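You operate a simulated robot arm through the tools that you are given. There is no shell and no other tool. Be economical: measure what you need, move in short steps, check, and stop when the job is done.

Carry out the task below with a simulated two-armed robot. There is one attempt and no reset: what you move stays moved.

TASK
Carry the brown carton with both arms and set it on the top of table t3.

Only the result counts: the job must be done as asked and must still hold three seconds after the hand-in. Knocking over, shifting, dropping, spilling or breaking anything else fails it.

THE ROBOT
Two 7-joint arms with two-finger parallel grippers on one trunk, on a base that drives. Base frame: it is fixed to the floor where the robot stands at the start and does not move with it; the origin is under the middle of the robot, x ahead of it, y to its left, z up; the surface under the hand at the start is at about z = 800. Readings come in mm, degrees, newtons and seconds.
The left shoulder is at the start at [60, 189, 1203], the right one opposite. With the tool pointing down near the work surface each hand reaches from about 100 to 640 mm from the robot's upright axis, wherever it stands, measured 20 degrees to its own side. Places, roughly: top of table T3 [700, -3700, 800]. Payload 3.43 kg a hand.
Tool frame (each hand has its own): the origin (TCP) lies between the finger pads and is the grasp point; the fingertips stand 30 mm ahead of it; z points along the fingers, y is the line along which they close. Largest opening 94 mm; finger width 28, thickness 10; the body of the gripper, 50 by 96 mm, starts 55 mm behind the TCP.
Orientation is that of the tool frame in the base frame, as [roll, pitch, yaw] about the fixed x, y, z axes, in that order (R = Rz(yaw) Ry(pitch) Rx(roll)). With the fingers straight down and closing along the base's y, the tool's x points along the base's -x, its y along +y and its z along -z.

THE INTERFACE
- The arms move only by the tool play_rows. It takes "left_rows", "right_rows" or both (then of equal length, played together; a hand with none holds still); each is a list of rows, each an object of numbers (a shift or turn left out is 0, a gripper value left out holds the last): "dx", "dy", "dz": the shift along the base's x, y, z in units of 300 mm (1.0 is 300 mm); "ax", "ay", "az": the turn, a rotation vector about the base's x, y, z in units of 120 degrees (1.0 is 120 degrees); "claw": the closure, from 0 (fully open) to 1 (shut). In form: [{"dx": .., "dy": .., "dz": .., "ax": .., "ay": .., "az": .., "claw": ..}, ...]. A call has 1 to 8 rows; each row is the pose to reach, as a shift and turn from the pose commanded when the call began. A call with a number of a shift or a turn outside -1 to 1 is refused whole. Rows are played at 5 a second. More than 50 mm and 8.6 degrees between two rows, or a gripper value outside its range, and nothing of the call is played. A pose out of reach is approached as far as the arm can. The call stops where the force on the tool passes 40 N (or 10 N more than at its start, if that is more) or the arm is blocked; 0.2 s more then pass. Each finger travels about 153 mm/s and halts on what it meets, pressing with about 39 N; the grip force reading is that of the motor and also rises with nothing between the fingers. The clock runs only during rows and for 0.2 s after the last one: add rows that repeat a pose to give the fingers time. It gives the time, the measured TCP pose, the force on the tool (base axes), the opening and the grip force at its end, in the units of the frame above (readings bear some noise), with the torque about the TCP (base axes, N m) and any sound that the robot's microphone picked up.
- Cameras (640 x 400 px; columns grow to the right, rows downward): "scene" is now at [8.4, 16.2, 1742.7]; the picture's right is [0.22, -0.97, 0.00], its down [-0.81, -0.18, -0.56] and it looks along [0.55, 0.13, -0.83] (base axes); focal length 281 px, centre (320, 200). "left" rides on the left gripper at [76, -14, -102] in its tool frame; the picture's right is [0.18, 0.98, 0.00], its down [-0.75, 0.14, -0.64] and it looks along [-0.63, 0.12, 0.77] (tool axes); focal length 243 px, centre (320, 200). "right" rides on the right gripper at [76, 14, -102] in its tool frame; the picture's right is [-0.18, 0.98, 0.00], its down [-0.75, -0.14, -0.64] and it looks along [-0.63, -0.12, 0.77] (tool axes); focal length 243 px, centre (320, 200). There is no depth. A picture from a camera that has moved, and an enlarged one, comes with that camera's place and axes in the base frame and with its lens.
- get_image(camera): a new picture of that camera. It takes no simulated time.
- move_column(by): slides the trunk up (or, below 0, down) by that many mm; the arms and the scene camera ride with it, the base frame stays. It gives what a move gives, with no picture.
- drive_base(legs): drives the robot by 1 to 6 legs, each [ahead, left, turn to the left] in mm, mm and degrees, along the robot's own axes; the way and the turn of a leg run together, so that a leg with both is an arc; at most 1500 mm and 180 degrees a leg. The arms and the cameras ride along, it lands a little off, and it stops where it bumps. It gives what a move gives.
- aim_head(pan, tilt): turns the head with the scene camera to pan (to the left, within 86 degrees either way) and tilt (down, from -29 to 69), counted from straight ahead of the robot. It gives what a move gives.
- enlarge(camera, box): a new picture of the part [left, top, right, bottom] of that camera's present view, enlarged. It takes no simulated time.
- finish_job(): hands the job in; it is judged then, once.

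Work in short steps. Places have to be worked out from the pictures, the camera data and where the tool is seen: move nearer, look again, correct. Check each grasp and each placing, and mend what went wrong. You have 120 turns and 108 pictures in all, those below and enlarged ones among them. Open the grippers and draw the arms clear of the work before you hand the job in, unless the task says otherwise; then end with one line.

The tools are called after ">>>" as a command line: name --argument value ..., lists and objects as JSON in quotes. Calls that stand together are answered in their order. play_rows: Moves the arms, as the interface text tells. Its arguments: {"type":"object","properties":{"left_rows":{"type":"array","items":{"type":"object","properties":{"dx":{"type":"number"},"dy":{"type":"number"},"dz":{"type":"number"},"ax":{"type":"number"},"ay":{"type":"number"},"az":{"type":"number"},"claw":{"type":"number"}}}},"right_rows":{"type":"array","items":{"type":"object","properties":{"dx":{"type":"number"},"dy":{"type":"number"},"dz":{"type":"number"},"ax":{"type":"number"},"ay":{"type":"number"},"az":{"type":"number"},"claw":{"type":"number"}}}}},"required":[]} The other tools are called the same way: move_column (by) slides the trunk up or down; drive_base (legs) drives the base; aim_head (pan, tilt) turns the head that bears the scene camera; get_image (camera) takes a picture; enlarge (camera, box) takes an enlarged picture of a part of a camera's view; finish_job () hands the job in.

At the start:

```text
time_s: 0.0
left_tcp_pos: [370.7, 236.9, 1122.7]
left_ee_rot: [180.0, 0.0, -179.9]
left_contact_force: [-0.1, 0.0, 0.2]
left_wrist_torque: [0.0, 0.01, -0.03]
left_width: 94.2
left_grip_force: 0.1
right_tcp_pos: [337.8, -90.1, 1122.2]
right_ee_rot: [-180.0, 0.0, -180.0]
right_contact_force: [-0.3, -0.2, 0.3]
right_wrist_torque: [0.01, -0.02, -0.01]
right_width: 94.0
right_grip_force: 0.1
trunk travel left (down, up): [-875.0, 115.0]
robot x, y, heading: [0.3, 2.5, 0.1]
head pan, tilt: [12.9, 55.7]
```

scene: 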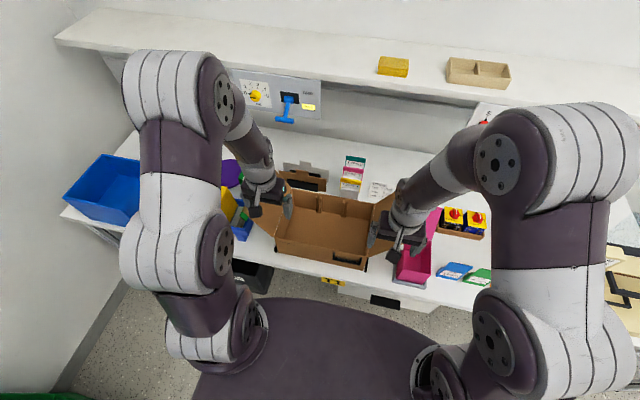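
right: 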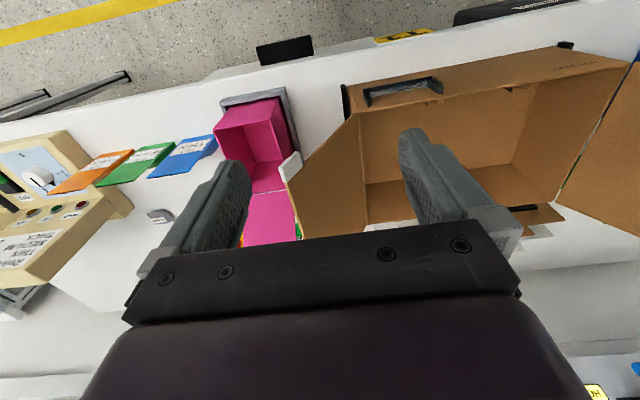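
left: 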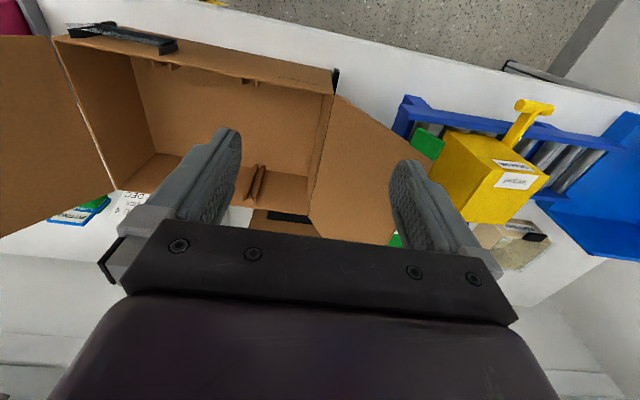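

The carton is an open box with flaps on the bench between the hands. I take a closer look.

>>> enlarge --camera "scene" --box '[220, 140, 480, 300]'

>>> enlarge --camera "left" --box '[0, 0, 440, 270]'

>>> enlarge --camera "right" --box '[200, 0, 640, 270]'

```text
2.46 times, centred on (350, 220) of scene
camera zoom: at [8.4, 16.2, 1742.7], right [0.22, -0.97, 0.0], down [-0.81, -0.18, -0.56], along [0.55, 0.13, -0.83], focal length 691 px, centre (246, 151)
```

zoom: 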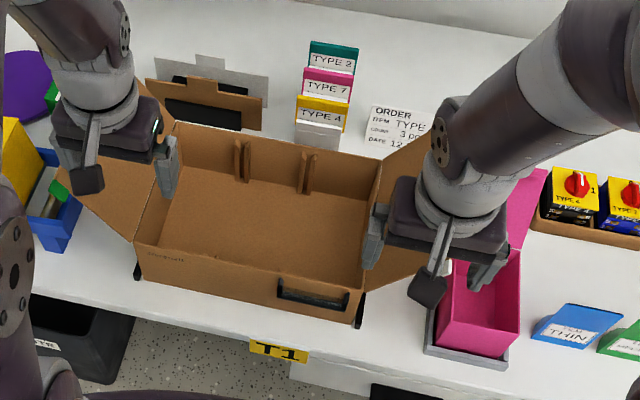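

```text
1.45 times, centred on (220, 135) of left
camera zoom: at [295.5, 223.3, 1224.8], right [-0.18, 0.98, 0.0], down [0.75, 0.14, 0.64], along [0.63, 0.12, -0.77], focal length 353 px, centre (466, 294)
```

zoom: 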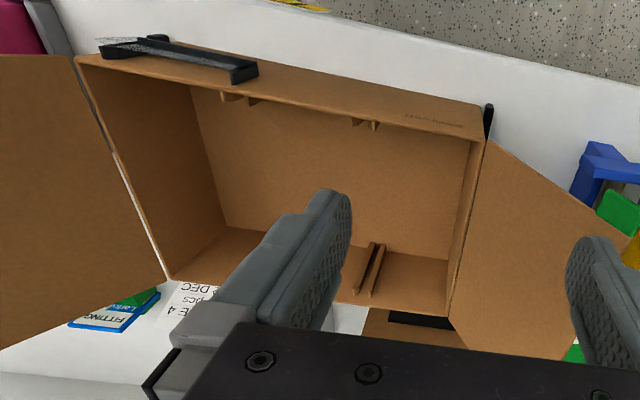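

```text
1.45 times, centred on (420, 135) of right
camera zoom: at [259.9, -74.4, 1224.9], right [0.18, 0.98, 0.0], down [0.75, -0.14, 0.64], along [0.63, -0.12, -0.77], focal length 353 px, centre (174, 294)
```

zoom: 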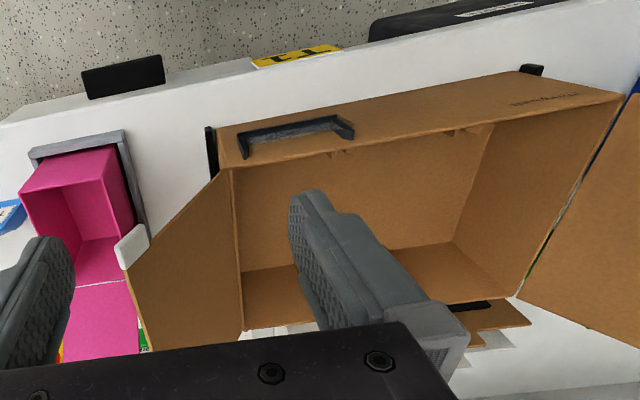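

Triangulating: front wall at x≈384 (y −47…259), back wall x≈590, rim z≈908, and the side flaps stand up and out. I swing the left hand out to view the box from the left side, and the right hand out to the right likewise.

>>> play_rows --left_rows '[{"dz": 0.1, "dy": 0.05, "az": -0.07}, {"dz": 0.2, "dy": 0.12, "az": -0.14}, {"dz": 0.2, "dy": 0.22, "az": -0.21}, {"dz": 0.2, "dy": 0.32, "az": -0.28}, {"dz": 0.2, "dy": 0.42, "az": -0.35}, {"dz": 0.2, "dy": 0.52, "az": -0.42}, {"dz": 0.2, "dy": 0.62, "az": -0.49}, {"dz": 0.2, "dy": 0.7, "az": -0.56}]' --right_rows '[{"dz": 0.1, "dy": -0.05, "az": 0.07}, {"dz": 0.2, "dy": -0.12, "az": 0.14}, {"dz": 0.2, "dy": -0.22, "az": 0.21}, {"dz": 0.2, "dy": -0.32, "az": 0.28}, {"dz": 0.2, "dy": -0.42, "az": 0.35}, {"dz": 0.2, "dy": -0.52, "az": 0.42}, {"dz": 0.2, "dy": -0.62, "az": 0.49}, {"dz": 0.2, "dy": -0.7, "az": 0.56}]'

>>> get_image --camera "left"

>>> get_image --camera "right"

>>> get_image --camera "scene"

```text
time_s: 1.8
left_tcp_pos: [371.2, 446.6, 1184.1]
left_ee_rot: [-180.0, 0.0, 112.6]
left_contact_force: [-0.8, -0.2, -0.7]
left_wrist_torque: [0.0, -0.01, -0.01]
left_width: 93.7
left_grip_force: 0.1
right_tcp_pos: [337.3, -298.8, 1183.0]
right_ee_rot: [180.0, -0.1, -112.8]
right_contact_force: [-0.6, -0.2, 0.3]
right_wrist_torque: [-0.01, 0.01, 0.03]
right_width: 94.1
right_grip_force: 0.0
trunk travel left (down, up): [-875.0, 115.0]
robot x, y, heading: [3.2, -2.3, 0.0]
head pan, tilt: [12.9, 55.7]
```

```text
101 pictures are left
camera left: at [328.3, 512.2, 1286.6], right [0.84, 0.55, 0.0], down [0.42, -0.64, 0.64], along [0.35, -0.54, -0.77], focal length 243 px, centre (320, 200)
```

left: 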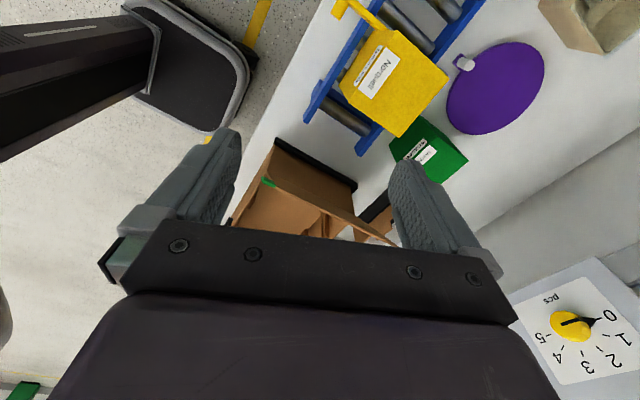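

```text
100 pictures are left
camera right: at [292.5, -362.8, 1285.5], right [-0.84, 0.55, 0.0], down [0.42, 0.64, 0.64], along [0.35, 0.54, -0.77], focal length 243 px, centre (320, 200)
```

right: 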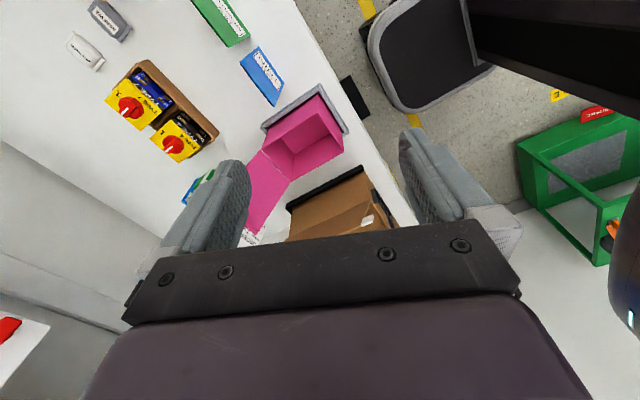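

```text
99 pictures are left
camera scene: at [8.3, 16.0, 1742.8], right [0.22, -0.97, 0.0], down [-0.81, -0.18, -0.56], along [0.55, 0.13, -0.83], focal length 281 px, centre (320, 200)
```

scene: 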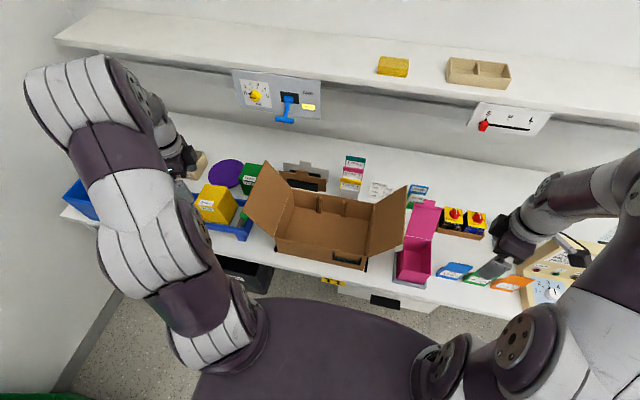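

>>> enlarge --camera "left" --box '[220, 110, 420, 250]'

>>> enlarge --camera "scene" --box '[230, 140, 450, 280]'

>>> enlarge --camera "right" --box '[230, 140, 430, 260]'

```text
2.86 times, centred on (320, 180) of left
camera zoom: at [328.3, 512.2, 1286.6], right [0.84, 0.55, 0.0], down [0.42, -0.64, 0.64], along [0.35, -0.54, -0.77], focal length 693 px, centre (320, 257)
```

zoom: 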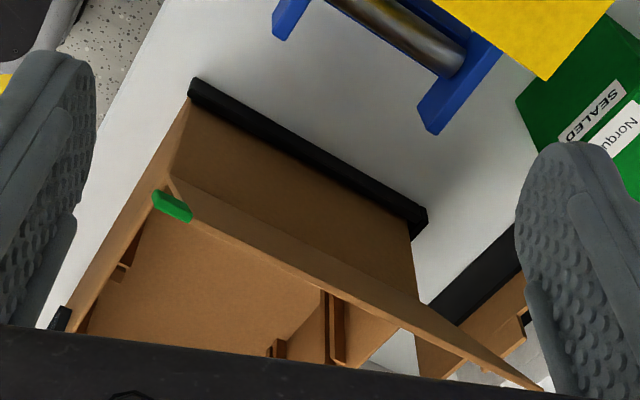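

```text
2.86 times, centred on (340, 210) of scene
camera zoom: at [8.3, 16.0, 1742.8], right [0.22, -0.97, 0.0], down [-0.81, -0.18, -0.56], along [0.55, 0.13, -0.83], focal length 802 px, centre (263, 171)
```

zoom: 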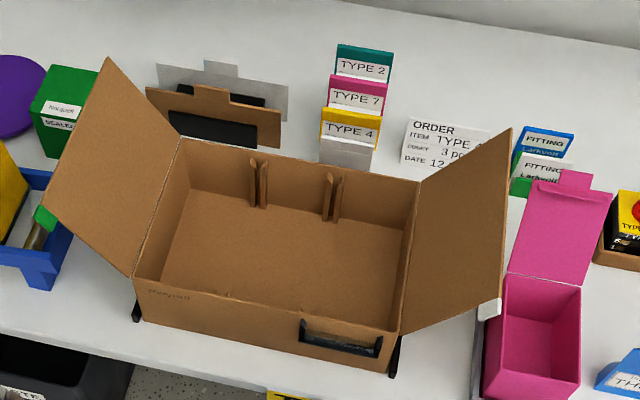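

```text
3.20 times, centred on (330, 200) of right
camera zoom: at [292.5, -362.8, 1285.5], right [-0.84, 0.55, 0.0], down [0.42, 0.64, 0.64], along [0.35, 0.54, -0.77], focal length 776 px, centre (288, 200)
```

zoom: 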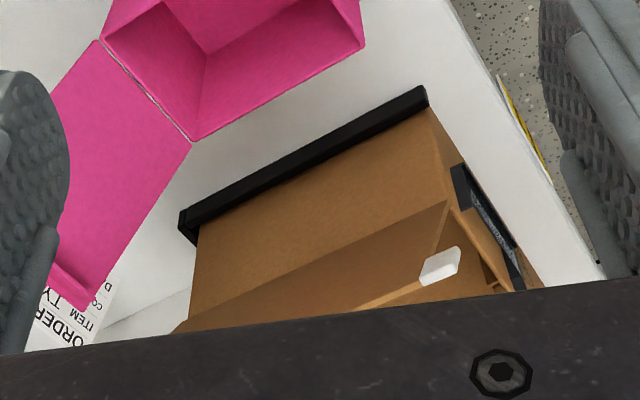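

The black bars look like table rails beside the carton (or skids), the flaps stand up at ~60°. Plan: left hand pinches the front wall at y≈190, right hand the back wall at y≈25 (clear of inner ribs at y≈61/155 and the flaps). Move above those points with fingers closing along x.

>>> play_rows --left_rows '[{"dx": 0.005, "dy": -0.107, "az": -0.024}, {"dx": 0.01, "dy": -0.214, "az": -0.047}, {"dx": 0.016, "dy": -0.321, "az": -0.071}, {"dx": 0.022, "dy": -0.428, "az": -0.094}, {"dx": 0.027, "dy": -0.535, "az": -0.118}, {"dx": 0.033, "dy": -0.642, "az": -0.141}, {"dx": 0.038, "dy": -0.749, "az": -0.165}, {"dx": 0.043, "dy": -0.855, "az": -0.188}]' --right_rows '[{"dx": 0.099, "dy": 0.13, "az": 0.024}, {"dx": 0.198, "dy": 0.26, "az": 0.047}, {"dx": 0.297, "dy": 0.39, "az": 0.071}, {"dx": 0.396, "dy": 0.52, "az": 0.095}, {"dx": 0.495, "dy": 0.65, "az": 0.118}, {"dx": 0.594, "dy": 0.78, "az": 0.142}, {"dx": 0.693, "dy": 0.91, "az": 0.165}, {"dx": 0.792, "dy": 1.0, "az": 0.19}]'

>>> get_image --camera "left"

>>> get_image --camera "right"

>>> get_image --camera "scene"

```text
time_s: 3.6
left_tcp_pos: [386.3, 188.6, 1183.5]
left_ee_rot: [-180.0, 0.1, 90.2]
left_contact_force: [0.4, -0.1, 0.2]
left_wrist_torque: [-0.02, -0.02, 0.02]
left_width: 93.9
left_grip_force: 0.0
right_tcp_pos: [536.6, -13.9, 1157.4]
right_ee_rot: [-179.2, 0.3, -90.1]
right_contact_force: [0.0, -0.1, 0.2]
right_wrist_torque: [-0.01, -0.03, -0.01]
right_width: 94.1
right_grip_force: 0.0
right hand out of reach, approached as far as the arm can: row 7, 8
trunk travel left (down, up): [-875.0, 115.0]
robot x, y, heading: [1.7, 1.6, 0.2]
head pan, tilt: [12.9, 55.7]
```

```text
95 pictures are left
camera left: at [370.9, 265.6, 1286.7], right [0.98, 0.19, 0.0], down [0.14, -0.75, 0.64], along [0.12, -0.63, -0.77], focal length 243 px, centre (320, 200)
```

left: 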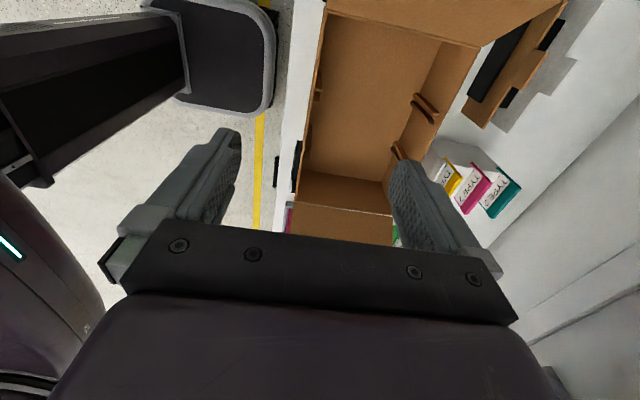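

```text
94 pictures are left
camera right: at [519.3, -88.9, 1259.1], right [-0.98, 0.18, -0.01], down [0.13, 0.75, 0.65], along [0.13, 0.64, -0.76], focal length 243 px, centre (320, 200)
```

right: 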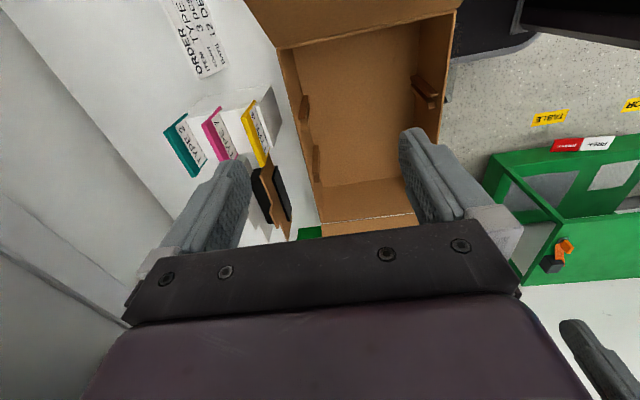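

```text
93 pictures are left
camera scene: at [8.2, 15.2, 1742.8], right [0.22, -0.97, 0.0], down [-0.81, -0.18, -0.56], along [0.55, 0.13, -0.83], focal length 281 px, centre (320, 200)
```

scene: 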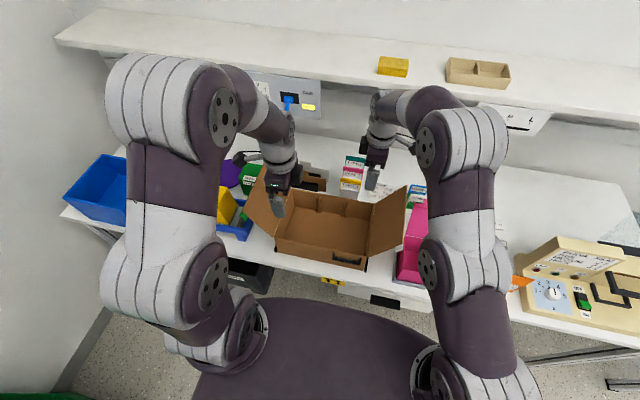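

The right hand falls short of the back wall, so the base must shift forward or left a bit. I look at the space around the base first.

>>> aim_head --pan 10 --tilt 69

>>> get_image --camera "scene"

```text
time_s: 4.3
left_tcp_pos: [385.2, 189.9, 1183.3]
left_ee_rot: [-180.0, 0.0, 90.2]
left_contact_force: [0.7, -0.6, 0.0]
left_wrist_torque: [-0.02, 0.02, 0.02]
left_width: 94.0
left_grip_force: 0.0
right_tcp_pos: [536.3, -15.0, 1157.1]
right_ee_rot: [-179.1, 0.3, -90.0]
right_contact_force: [0.9, -0.2, 0.3]
right_wrist_torque: [-0.01, -0.01, 0.0]
right_width: 94.1
right_grip_force: 0.0
trunk travel left (down, up): [-875.0, 115.0]
robot x, y, heading: [-1.2, 0.1, -0.0]
head pan, tilt: [10.0, 68.8]
```

```text
92 pictures are left
camera scene: at [-6.1, 10.1, 1728.2], right [0.17, -0.98, 0.0], down [-0.92, -0.16, -0.36], along [0.36, 0.06, -0.93], focal length 281 px, centre (320, 200)
```

scene: 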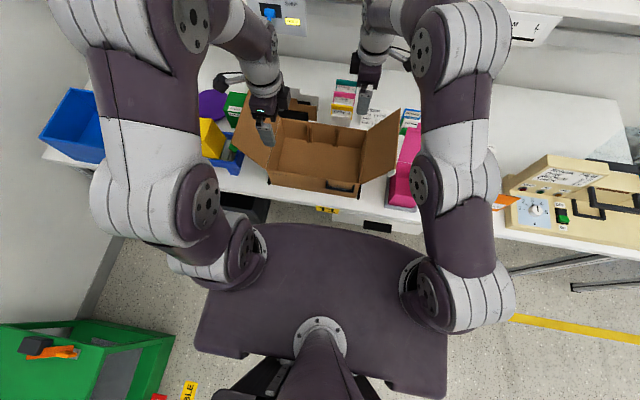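

The base front sits at x≈215, well short of the table edge (~320), so driving 60 mm ahead is safe with the hands high.

>>> drive_base --legs '[[60, 0, 0]]'

```text
time_s: 5.3
left_tcp_pos: [439.1, 188.9, 1186.4]
left_ee_rot: [179.8, -0.1, 90.2]
left_contact_force: [-1.0, 0.0, 1.5]
left_wrist_torque: [0.02, -0.05, -0.02]
left_width: 94.2
left_grip_force: 0.1
right_tcp_pos: [590.1, -12.4, 1160.6]
right_ee_rot: [-178.9, 0.2, -89.8]
right_contact_force: [-0.7, 0.3, 0.7]
right_wrist_torque: [0.0, -0.05, -0.03]
right_width: 93.8
right_grip_force: 0.1
trunk travel left (down, up): [-875.0, 115.0]
robot x, y, heading: [57.2, 1.4, 0.1]
head pan, tilt: [10.0, 68.8]
```

>>> play_rows --left_rows '[{"dx": -0.045, "dz": -0.14}, {"dx": -0.09, "dz": -0.28}, {"dx": -0.14, "dz": -0.42}, {"dx": -0.183, "dz": -0.56}, {"dx": -0.183, "dz": -0.56}]' --right_rows '[{"dy": 0.03, "dz": -0.12}, {"dy": 0.06, "dz": -0.24}, {"dy": 0.09, "dz": -0.36}, {"dy": 0.12, "dz": -0.48}, {"dy": 0.12, "dz": -0.48}]'

>>> get_image --camera "left"

>>> get_image --camera "right"

>>> get_image --camera "scene"

```text
time_s: 6.5
left_tcp_pos: [388.6, 192.5, 1015.5]
left_ee_rot: [-180.0, 0.0, 90.2]
left_contact_force: [0.1, 1.6, -0.4]
left_wrist_torque: [0.01, -0.02, 0.02]
left_width: 93.9
left_grip_force: 0.0
right_tcp_pos: [595.4, 23.1, 1017.0]
right_ee_rot: [-179.1, 0.4, -89.9]
right_contact_force: [-0.3, 0.3, 0.3]
right_wrist_torque: [-0.02, 0.0, 0.0]
right_width: 94.0
right_grip_force: 0.1
trunk travel left (down, up): [-875.0, 115.0]
robot x, y, heading: [58.8, 0.0, 0.3]
head pan, tilt: [10.0, 68.8]
```

```text
91 pictures are left
camera left: at [373.5, 270.0, 1116.9], right [0.98, 0.19, 0.0], down [0.14, -0.75, 0.64], along [0.12, -0.63, -0.77], focal length 243 px, centre (320, 200)
```

left: 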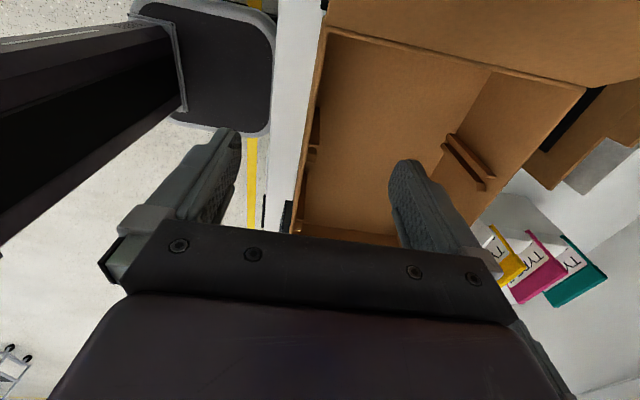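

```text
90 pictures are left
camera right: at [577.5, -52.2, 1117.6], right [-0.98, 0.18, -0.01], down [0.13, 0.75, 0.65], along [0.13, 0.64, -0.76], focal length 243 px, centre (320, 200)
```

right: 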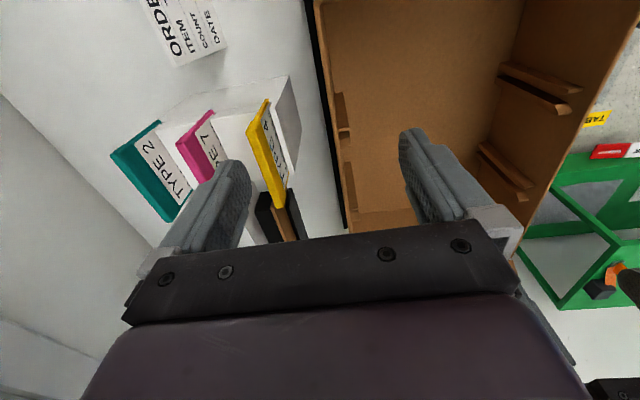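

```text
89 pictures are left
camera scene: at [51.5, 9.6, 1728.2], right [0.17, -0.98, 0.0], down [-0.92, -0.16, -0.36], along [0.36, 0.06, -0.93], focal length 281 px, centre (320, 200)
```

scene: 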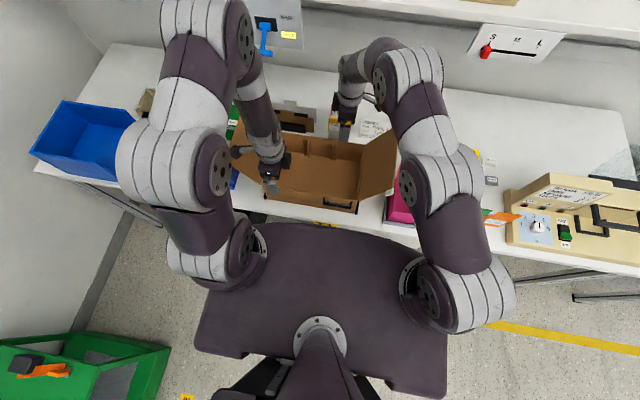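

>>> enlarge --camera "right" --box '[220, 60, 460, 240]'

>>> enlarge --camera "left" --box '[220, 80, 440, 250]'

```text
2.22 times, centred on (340, 150) of right
camera zoom: at [577.5, -52.2, 1117.6], right [-0.98, 0.18, -0.01], down [0.13, 0.75, 0.65], along [0.13, 0.64, -0.76], focal length 539 px, centre (276, 311)
```

zoom: 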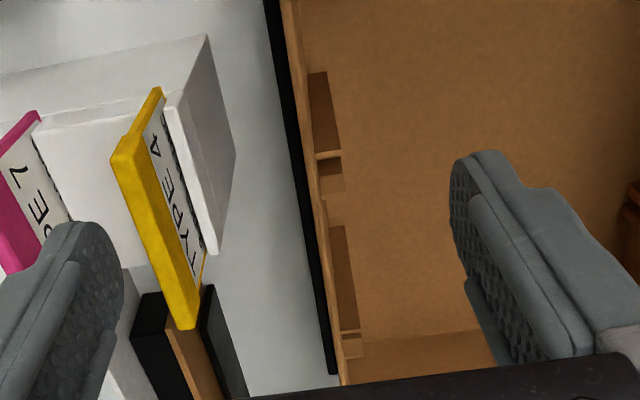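

```text
2.35 times, centred on (330, 165) of left
camera zoom: at [373.5, 270.0, 1116.9], right [0.98, 0.19, 0.0], down [0.14, -0.75, 0.64], along [0.12, -0.63, -0.77], focal length 571 px, centre (296, 282)
```

zoom: 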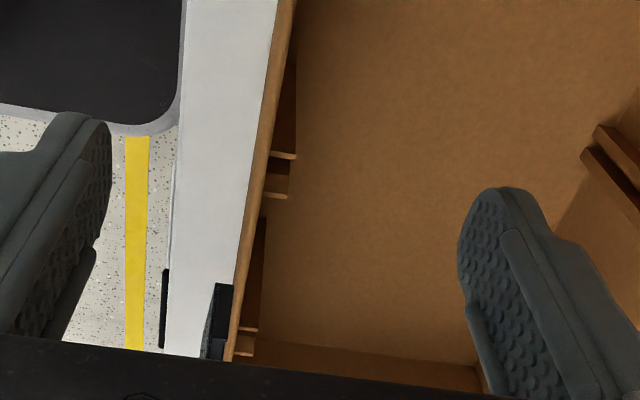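

Ribs are at y≈48–63 and 151–168, so y=15 (right) and y=200 (left) are free; wall centres ≈ x 586 and 382. I align and go down to just above the rim.

>>> play_rows --left_rows '[{"dx": -0.01, "dy": 0.012, "dz": -0.1}, {"dx": -0.022, "dy": 0.025, "dz": -0.2}, {"dx": -0.022, "dy": 0.025, "dz": -0.24}, {"dx": -0.022, "dy": 0.025, "dz": -0.24}]' --right_rows '[{"dx": -0.015, "dy": -0.013, "dz": -0.1}, {"dx": -0.031, "dy": -0.027, "dz": -0.2}, {"dx": -0.031, "dy": -0.027, "dz": -0.24}, {"dx": -0.031, "dy": -0.027, "dz": -0.24}]'

>>> get_image --camera "left"

>>> get_image --camera "right"

```text
time_s: 7.0
left_tcp_pos: [385.0, 199.4, 972.9]
left_ee_rot: [180.0, -0.1, 90.3]
left_contact_force: [-0.3, 0.7, -0.6]
left_wrist_torque: [-0.02, 0.02, -0.03]
left_width: 93.8
left_grip_force: 0.1
right_tcp_pos: [596.2, 21.9, 985.2]
right_ee_rot: [-177.6, 1.0, -90.0]
right_contact_force: [0.3, 0.0, 11.6]
right_wrist_torque: [-0.08, -0.53, -0.02]
right_width: 93.8
right_grip_force: 0.0
trunk travel left (down, up): [-875.0, 115.0]
robot x, y, heading: [58.0, 0.3, -0.0]
head pan, tilt: [10.0, 68.8]
stopped in row 2 (right hand): the force on the tool passed its limit at 51 N (the readings are from after the stop); the commanded pose is now the measured one
```

```text
86 pictures are left
camera left: at [370.1, 275.4, 1075.9], right [0.98, 0.19, 0.0], down [0.14, -0.75, 0.64], along [0.12, -0.63, -0.77], focal length 243 px, centre (320, 200)
```

left: 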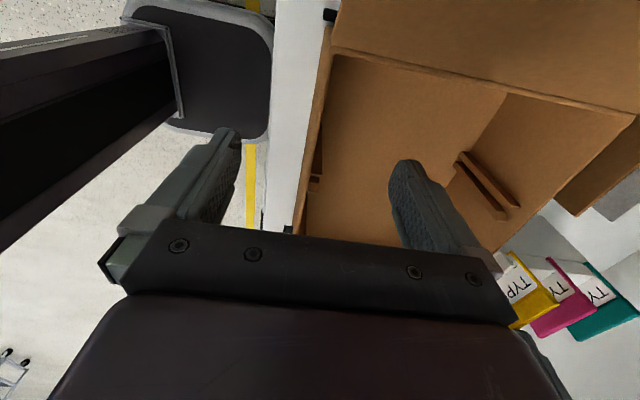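

```text
85 pictures are left
camera right: at [577.0, -55.3, 1085.0], right [-0.98, 0.18, -0.04], down [0.11, 0.74, 0.66], along [0.15, 0.64, -0.75], focal length 243 px, centre (320, 200)
```

right: 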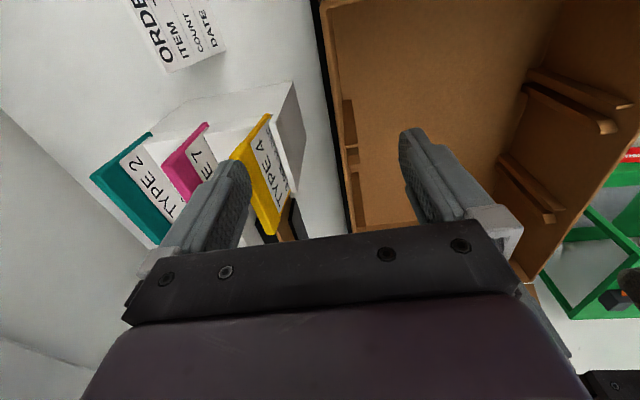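

The right outer fingertip touched the top of the card rack right behind the box (contact at about x 642, y 15, z 955). I lift the right hand and replan: grip the back wall near its right corner (y≈−20), clear of the rack, with that hand turned 180° so its camera stays off the flap.

>>> play_rows --right_rows '[{"dz": 0.15}, {"dz": 0.3}, {"dz": 0.45, "dx": -0.03, "az": -0.07}, {"dz": 0.55, "dx": -0.1, "dy": -0.05, "az": -0.14}, {"dz": 0.55, "dx": -0.2, "dy": -0.1, "az": -0.21}, {"dz": 0.55, "dx": -0.3, "dy": -0.15, "az": -0.28}, {"dz": 0.55, "dx": -0.35, "dy": -0.2, "az": -0.35}, {"dz": 0.55, "dx": -0.4, "dy": -0.25, "az": -0.42}]'

>>> play_rows --right_rows '[{"az": -0.07}, {"az": -0.14}, {"az": -0.21}, {"az": -0.28}, {"az": -0.35}, {"az": -0.42}, {"az": -0.49}, {"az": -0.56}]'

>>> play_rows --right_rows '[{"az": -0.07}, {"az": -0.14}, {"az": -0.21}, {"az": -0.28}, {"az": -0.35}, {"az": -0.42}, {"az": -0.48}, {"az": -0.52}]'

>>> aim_head --pan 5 --tilt 52

>>> get_image --camera "scene"

>>> get_image --camera "right"

```text
time_s: 8.8
left_tcp_pos: [385.9, 196.8, 972.3]
left_ee_rot: [180.0, 0.0, 90.2]
left_contact_force: [-0.6, 0.9, -0.2]
left_wrist_torque: [0.02, 0.0, 0.0]
left_width: 94.1
left_grip_force: 0.0
right_tcp_pos: [476.8, -53.6, 1145.4]
right_ee_rot: [-177.6, 1.0, -140.5]
right_contact_force: [-0.2, 0.1, 0.3]
right_wrist_torque: [-0.02, -0.04, -0.01]
right_width: 93.9
right_grip_force: 0.1
trunk travel left (down, up): [-875.0, 115.0]
robot x, y, heading: [59.2, 0.7, 0.2]
head pan, tilt: [10.0, 68.8]
```

```text
time_s: 10.7
left_tcp_pos: [386.4, 197.6, 973.3]
left_ee_rot: [-180.0, 0.0, 90.2]
left_contact_force: [0.9, -0.9, -0.4]
left_wrist_torque: [0.01, -0.02, -0.01]
left_width: 94.0
left_grip_force: 0.1
right_tcp_pos: [477.9, -54.7, 1148.2]
right_ee_rot: [-177.8, 0.9, 152.3]
right_contact_force: [-0.1, -0.3, 0.3]
right_wrist_torque: [0.02, -0.02, -0.01]
right_width: 93.9
right_grip_force: 0.0
trunk travel left (down, up): [-875.0, 115.0]
robot x, y, heading: [57.8, 2.3, 0.0]
head pan, tilt: [10.0, 68.8]
```

```text
time_s: 12.4
left_tcp_pos: [385.7, 198.2, 971.6]
left_ee_rot: [179.9, 0.0, 90.2]
left_contact_force: [0.8, 0.1, 0.0]
left_wrist_torque: [0.03, 0.02, 0.03]
left_width: 94.1
left_grip_force: 0.1
right_tcp_pos: [476.4, -56.2, 1147.6]
right_ee_rot: [-177.7, 0.9, 89.9]
right_contact_force: [0.9, 0.8, -1.0]
right_wrist_torque: [0.03, -0.05, -0.01]
right_width: 93.7
right_grip_force: 0.0
trunk travel left (down, up): [-875.0, 115.0]
robot x, y, heading: [60.9, -0.9, 0.2]
head pan, tilt: [10.0, 68.8]
```

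```text
time_s: 13.2
left_tcp_pos: [386.4, 197.2, 973.7]
left_ee_rot: [-180.0, 0.0, 90.2]
left_contact_force: [-0.7, 0.8, -0.6]
left_wrist_torque: [-0.02, -0.02, -0.01]
left_width: 93.8
left_grip_force: 0.0
right_tcp_pos: [476.3, -53.8, 1147.5]
right_ee_rot: [-177.8, 0.9, 90.0]
right_contact_force: [0.8, -0.4, 0.4]
right_wrist_torque: [-0.01, 0.01, 0.02]
right_width: 94.1
right_grip_force: 0.0
trunk travel left (down, up): [-875.0, 115.0]
robot x, y, heading: [58.0, -1.2, 0.1]
head pan, tilt: [5.0, 52.0]
```

```text
84 pictures are left
camera scene: at [72.3, 6.8, 1747.4], right [0.09, -1.0, 0.0], down [-0.79, -0.07, -0.61], along [0.61, 0.05, -0.79], focal length 281 px, centre (320, 200)
```

scene: 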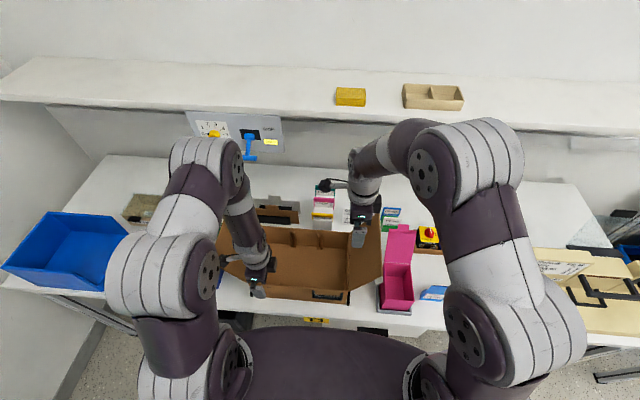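

```text
83 pictures are left
camera right: at [493.9, 24.1, 1248.2], right [0.98, -0.18, -0.04], down [-0.12, -0.74, 0.66], along [-0.15, -0.64, -0.75], focal length 243 px, centre (320, 200)
```

right: 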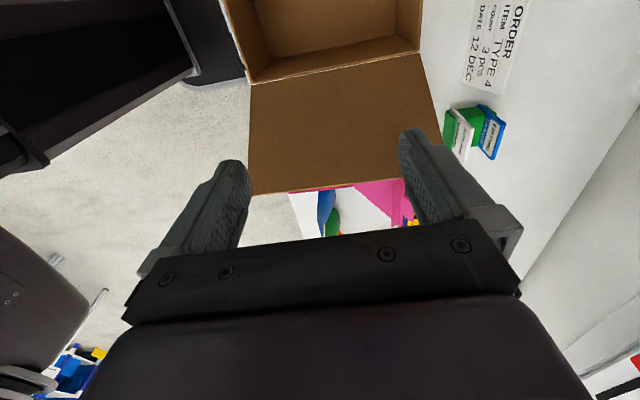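

Flipped fine, no visible disturbance of the cards. Now right hand to above the back wall's right end (586, −18), half-closed so it stays clear of the rack.

>>> play_rows --right_rows '[{"dx": 0.1, "dy": 0.03, "ay": -0.01, "ax": 0.004, "claw": 0.3}, {"dx": 0.2, "dy": 0.06, "ay": -0.019, "ax": 0.0075}, {"dx": 0.3, "dy": 0.1, "dz": -0.1, "ay": -0.019, "ax": 0.0075}, {"dx": 0.367, "dy": 0.12, "dz": -0.2, "ay": -0.019, "ax": 0.0075}, {"dx": 0.367, "dy": 0.12, "dz": -0.33, "ay": -0.019, "ax": 0.0075}, {"dx": 0.367, "dy": 0.12, "dz": -0.38, "ay": -0.019, "ax": 0.0075}, {"dx": 0.367, "dy": 0.12, "dz": -0.38, "ay": -0.019, "ax": 0.0075}]'

>>> get_image --camera "right"

>>> enlarge --camera "scene" --box '[230, 150, 430, 310]'

```text
time_s: 14.8
left_tcp_pos: [387.0, 198.5, 973.7]
left_ee_rot: [-179.9, 0.0, 90.2]
left_contact_force: [0.4, 1.1, -0.5]
left_wrist_torque: [0.0, 0.0, -0.01]
left_width: 94.2
left_grip_force: 0.1
right_tcp_pos: [587.4, -18.1, 1034.9]
right_ee_rot: [180.0, -0.1, 90.0]
right_contact_force: [-0.2, -0.6, 0.2]
right_wrist_torque: [0.01, 0.02, 0.01]
right_width: 65.7
right_grip_force: 0.0
trunk travel left (down, up): [-875.0, 115.0]
robot x, y, heading: [57.6, -2.4, 0.1]
head pan, tilt: [5.0, 52.0]
```

```text
82 pictures are left
camera right: at [600.1, 59.3, 1136.7], right [0.98, -0.18, 0.0], down [-0.14, -0.75, 0.64], along [-0.12, -0.63, -0.77], focal length 243 px, centre (320, 200)
```

right: 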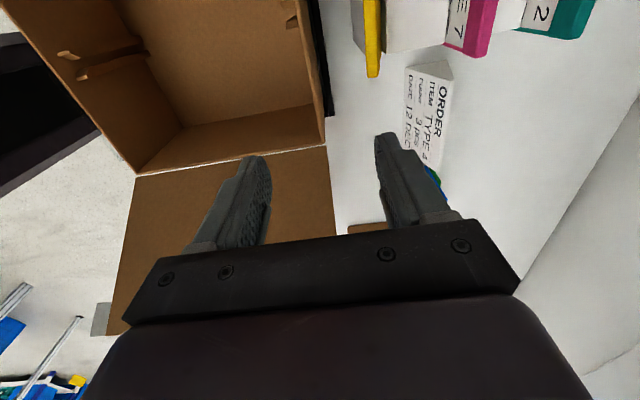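

```text
2.50 times, centred on (330, 230) of scene
camera zoom: at [72.3, 6.8, 1747.5], right [0.09, -1.0, 0.0], down [-0.79, -0.07, -0.62], along [0.61, 0.05, -0.79], focal length 702 px, centre (295, 125)
```

zoom: 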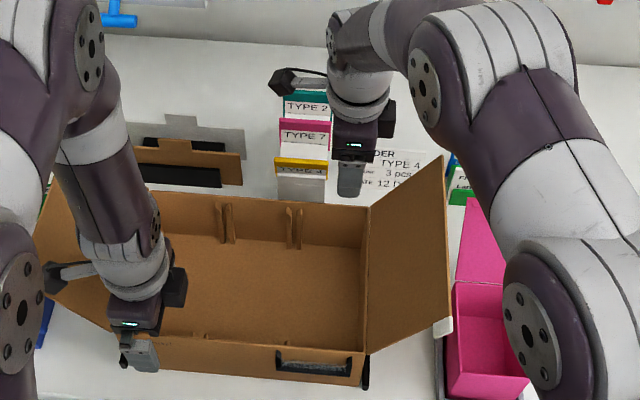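

Clear. I descend both hands around the walls: right to (586, −22, 898), left to (383, 198, 895), guarded by the force stop.

>>> play_rows --left_rows '[{"dx": -0.012, "dz": -0.05, "claw": 0.2}, {"dx": -0.012, "dz": -0.1}, {"dx": -0.012, "dz": -0.15}, {"dx": -0.012, "dz": -0.2}, {"dx": -0.012, "dz": -0.25}, {"dx": -0.012, "dz": -0.26}]' --right_rows '[{"dx": -0.005, "dy": -0.013, "dz": -0.1}, {"dx": -0.005, "dy": -0.013, "dz": -0.2}, {"dx": -0.005, "dy": -0.013, "dz": -0.28}, {"dx": -0.005, "dy": -0.013, "dz": -0.36}, {"dx": -0.005, "dy": -0.013, "dz": -0.43}, {"dx": -0.005, "dy": -0.013, "dz": -0.457}]'

>>> get_image --camera "right"

>>> get_image --camera "left"

>>> enlarge --camera "scene" --box '[230, 150, 430, 310]'

```text
time_s: 16.2
left_tcp_pos: [382.3, 198.8, 895.0]
left_ee_rot: [-179.9, 0.0, 90.3]
left_contact_force: [-1.1, 0.5, 0.1]
left_wrist_torque: [0.0, -0.02, -0.01]
left_width: 75.4
left_grip_force: 0.0
right_tcp_pos: [585.8, -21.3, 897.1]
right_ee_rot: [180.0, 0.0, 90.0]
right_contact_force: [-0.1, -0.2, -0.2]
right_wrist_torque: [0.0, -0.02, 0.01]
right_width: 65.7
right_grip_force: 0.0
trunk travel left (down, up): [-875.0, 115.0]
robot x, y, heading: [60.3, 3.0, -0.0]
head pan, tilt: [5.0, 52.0]
```

```text
80 pictures are left
camera right: at [598.8, 55.3, 998.9], right [0.98, -0.18, 0.0], down [-0.14, -0.75, 0.64], along [-0.12, -0.63, -0.77], focal length 243 px, centre (320, 200)
```

right: 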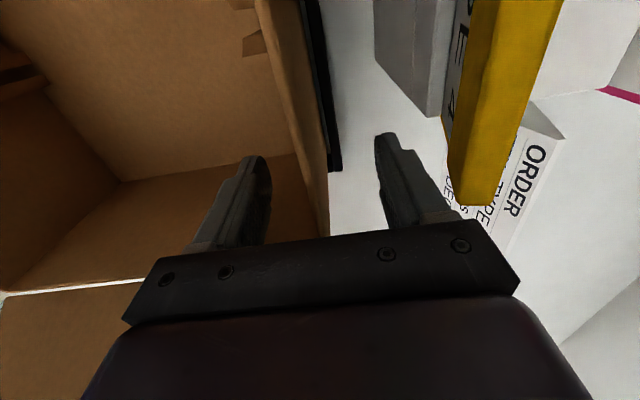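

```text
79 pictures are left
camera left: at [366.7, 275.7, 997.2], right [0.98, 0.19, 0.0], down [0.14, -0.75, 0.64], along [0.12, -0.63, -0.77], focal length 243 px, centre (320, 200)
```

left: 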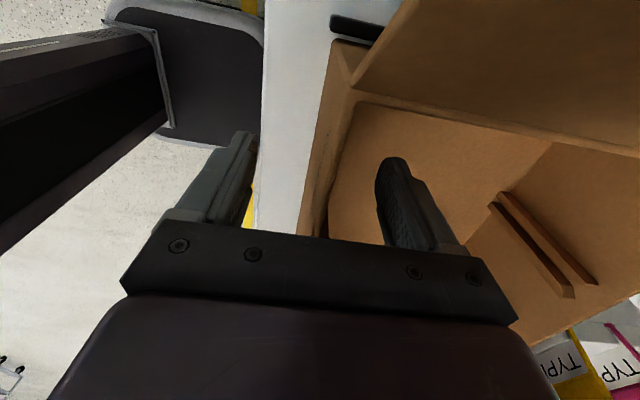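

```text
2.50 times, centred on (330, 230) of scene
camera zoom: at [72.2, 6.8, 1747.5], right [0.09, -1.0, 0.0], down [-0.79, -0.07, -0.62], along [0.61, 0.05, -0.79], focal length 702 px, centre (295, 125)
```

zoom: 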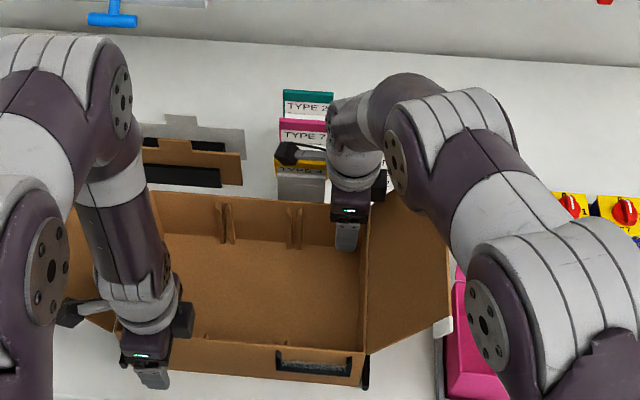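

Both walls lie between the fingers. Close both grippers.

>>> play_rows --left_rows '[{"claw": 0.6}, {"claw": 0.8}, {"claw": 1}, {"claw": 1}, {"claw": 1}]' --right_rows '[{"claw": 0.6}, {"claw": 0.8}, {"claw": 1}, {"claw": 1}, {"claw": 1}]'

>>> get_image --camera "right"

>>> enlarge --camera "scene" --box '[230, 150, 430, 310]'

```text
time_s: 17.4
left_tcp_pos: [380.9, 198.7, 894.8]
left_ee_rot: [-180.0, 0.0, 90.2]
left_contact_force: [0.6, -2.0, 0.6]
left_wrist_torque: [0.08, 0.04, -0.24]
left_width: 8.0
left_grip_force: 38.6
right_tcp_pos: [586.1, -23.4, 896.4]
right_ee_rot: [180.0, 0.0, 90.0]
right_contact_force: [-1.1, 1.2, 0.6]
right_wrist_torque: [-0.05, 0.0, -0.04]
right_width: 8.3
right_grip_force: 39.6
trunk travel left (down, up): [-875.0, 115.0]
robot x, y, heading: [59.8, 4.7, -0.0]
head pan, tilt: [5.0, 52.0]
```

```text
77 pictures are left
camera right: at [598.9, 55.4, 999.0], right [0.98, -0.18, 0.0], down [-0.14, -0.75, 0.64], along [-0.12, -0.63, -0.77], focal length 243 px, centre (320, 200)
```

right: 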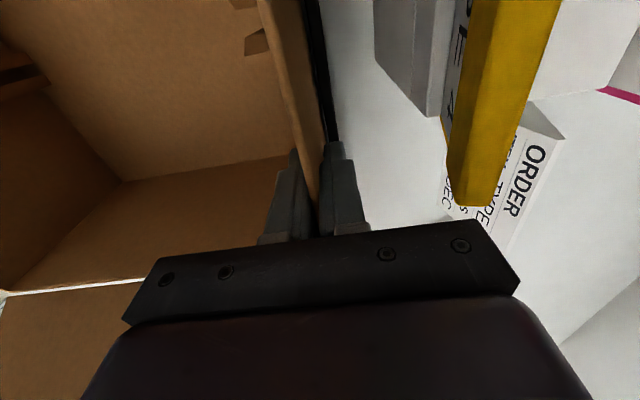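

```text
2.50 times, centred on (330, 230) of scene
camera zoom: at [72.6, 6.9, 1747.5], right [0.09, -1.0, 0.0], down [-0.79, -0.07, -0.62], along [0.61, 0.05, -0.79], focal length 702 px, centre (295, 125)
```

zoom: 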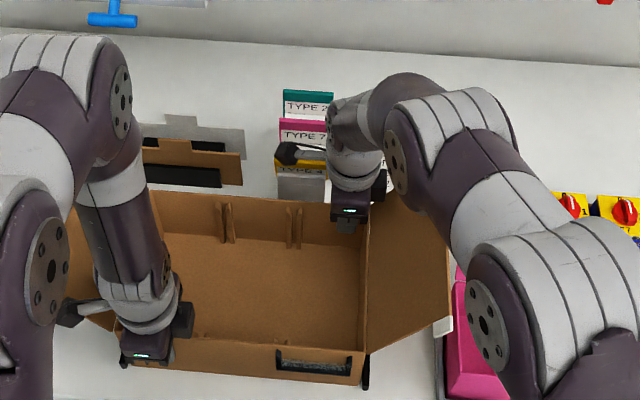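

Both hands pinch the walls (8 mm, 39 N). Lift 20 mm with the column and check.

>>> move_column --by 20

>>> enlarge --camera "scene" --box '[200, 150, 440, 310]'

>>> get_image --camera "right"

```text
time_s: 18.1
left_tcp_pos: [382.1, 199.9, 914.4]
left_ee_rot: [-180.0, 0.0, 90.2]
left_contact_force: [0.1, -2.4, -1.8]
left_wrist_torque: [-0.01, 0.05, -0.2]
left_width: 8.2
left_grip_force: 39.3
right_tcp_pos: [585.8, -22.6, 916.9]
right_ee_rot: [180.0, 0.1, 90.0]
right_contact_force: [-0.6, 2.3, -1.0]
right_wrist_torque: [0.06, 0.01, -0.05]
right_width: 7.9
right_grip_force: 39.1
trunk travel left (down, up): [-895.0, 95.0]
robot x, y, heading: [58.6, 5.9, -0.2]
head pan, tilt: [5.0, 52.0]
```

```text
2.50 times, centred on (320, 230) of scene
camera zoom: at [72.8, 6.9, 1767.5], right [0.09, -1.0, 0.0], down [-0.79, -0.07, -0.62], along [0.61, 0.05, -0.79], focal length 702 px, centre (320, 125)
```

zoom: 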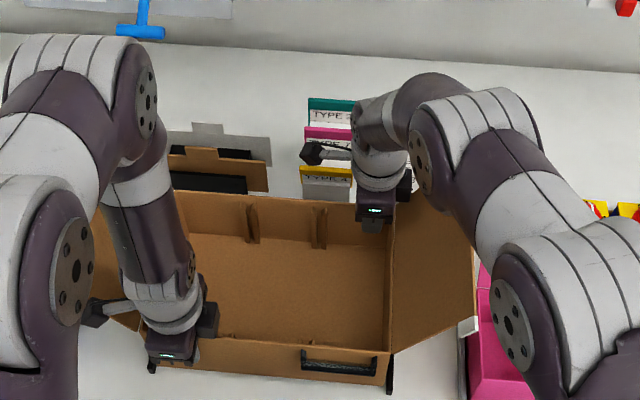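

```text
74 pictures are left
camera right: at [599.0, 55.4, 1018.9], right [0.98, -0.18, 0.0], down [-0.14, -0.75, 0.64], along [-0.12, -0.63, -0.77], focal length 243 px, centre (320, 200)
```

right: 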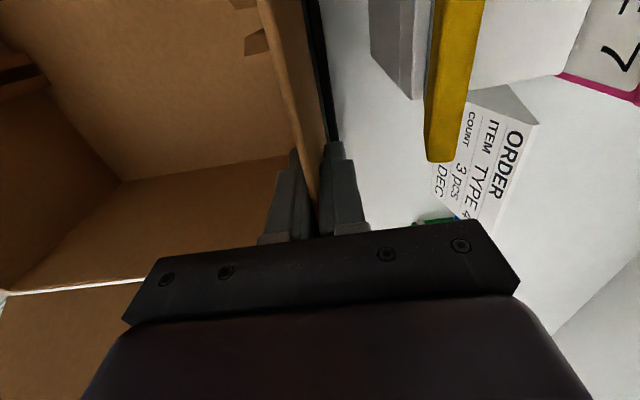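

It lifts cleanly and level. Raise the remaining travel before leaving the table.

>>> move_column --by 90

>>> get_image --camera "scene"

>>> get_image --camera "left"

```text
time_s: 19.4
left_tcp_pos: [382.9, 199.1, 1005.5]
left_ee_rot: [180.0, -0.1, 90.1]
left_contact_force: [2.0, -3.2, -1.8]
left_wrist_torque: [0.0, 0.05, -0.2]
left_width: 8.0
left_grip_force: 38.9
right_tcp_pos: [586.8, -22.3, 1006.7]
right_ee_rot: [179.9, 0.0, 90.0]
right_contact_force: [-1.4, 2.4, -0.5]
right_wrist_torque: [0.02, 0.07, -0.03]
right_width: 8.2
right_grip_force: 39.6
trunk travel left (down, up): [-985.0, 5.0]
robot x, y, heading: [58.3, 0.4, 0.0]
head pan, tilt: [5.0, 52.0]
```

```text
73 pictures are left
camera scene: at [73.0, 6.9, 1857.4], right [0.09, -1.0, 0.0], down [-0.79, -0.07, -0.62], along [0.61, 0.05, -0.79], focal length 281 px, centre (320, 200)
```

scene: 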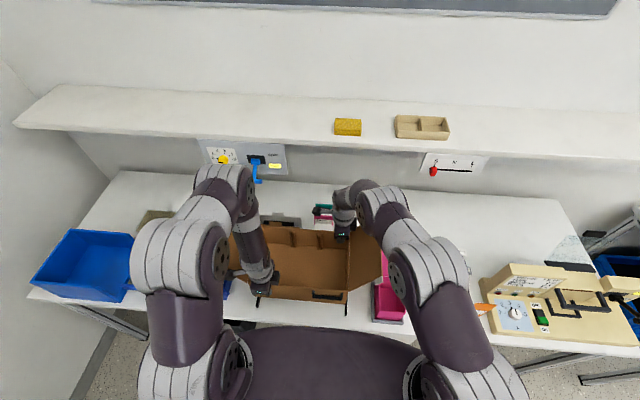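

```text
72 pictures are left
camera left: at [367.3, 275.7, 1107.1], right [0.98, 0.19, 0.0], down [0.14, -0.75, 0.64], along [0.12, -0.63, -0.77], focal length 243 px, centre (320, 200)
```

left: 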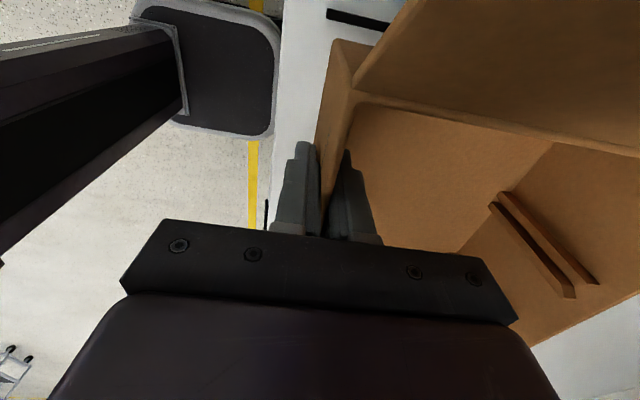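

Carton is up, rails remain on the table. Before driving, look right and ahead-right along the route to T3.

>>> aim_head --pan -86 --tilt 25

>>> get_image --camera "scene"

>>> aim_head --pan -50 --tilt 25

>>> get_image --camera "scene"

```text
time_s: 21.0
left_tcp_pos: [381.6, 198.6, 1004.8]
left_ee_rot: [180.0, 0.1, 90.3]
left_contact_force: [2.2, -3.3, -1.0]
left_wrist_torque: [0.08, 0.07, -0.24]
left_width: 8.2
left_grip_force: 39.2
right_tcp_pos: [586.2, -22.1, 1006.2]
right_ee_rot: [-180.0, 0.0, 90.0]
right_contact_force: [-2.4, 2.8, -1.5]
right_wrist_torque: [-0.04, -0.02, -0.01]
right_width: 8.5
right_grip_force: 38.7
trunk travel left (down, up): [-985.0, 5.0]
robot x, y, heading: [59.2, -0.7, 0.1]
head pan, tilt: [-85.9, 25.0]
```

```text
71 pictures are left
camera scene: at [4.6, -91.6, 1897.6], right [-1.0, -0.07, 0.0], down [-0.03, 0.42, -0.91], along [0.06, -0.9, -0.42], focal length 281 px, centre (320, 200)
```

scene: 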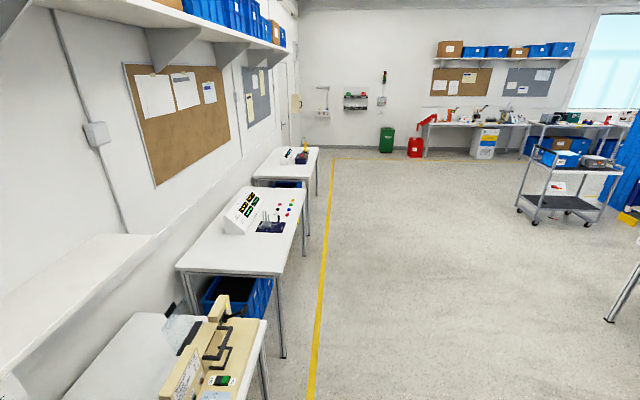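

```text
time_s: 22.0
left_tcp_pos: [382.7, 198.6, 1005.7]
left_ee_rot: [180.0, 0.0, 90.2]
left_contact_force: [1.8, -2.6, -1.5]
left_wrist_torque: [0.05, 0.04, -0.23]
left_width: 8.1
left_grip_force: 38.6
right_tcp_pos: [586.9, -21.5, 1006.7]
right_ee_rot: [-180.0, 0.0, 90.1]
right_contact_force: [-1.9, 2.4, -1.7]
right_wrist_torque: [-0.07, -0.03, -0.04]
right_width: 8.2
right_grip_force: 38.9
trunk travel left (down, up): [-985.0, 5.0]
robot x, y, heading: [57.3, -2.5, -0.3]
head pan, tilt: [-50.0, 25.0]
```

```text
70 pictures are left
camera scene: at [57.2, -70.3, 1897.6], right [-0.77, -0.64, 0.0], down [-0.27, 0.32, -0.91], along [0.58, -0.69, -0.42], focal length 281 px, centre (320, 200)
```

scene: 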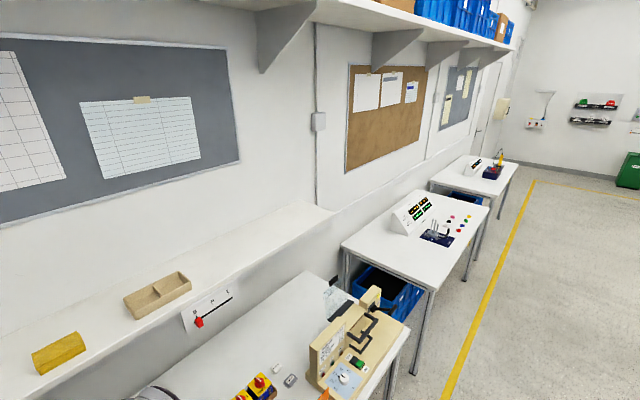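

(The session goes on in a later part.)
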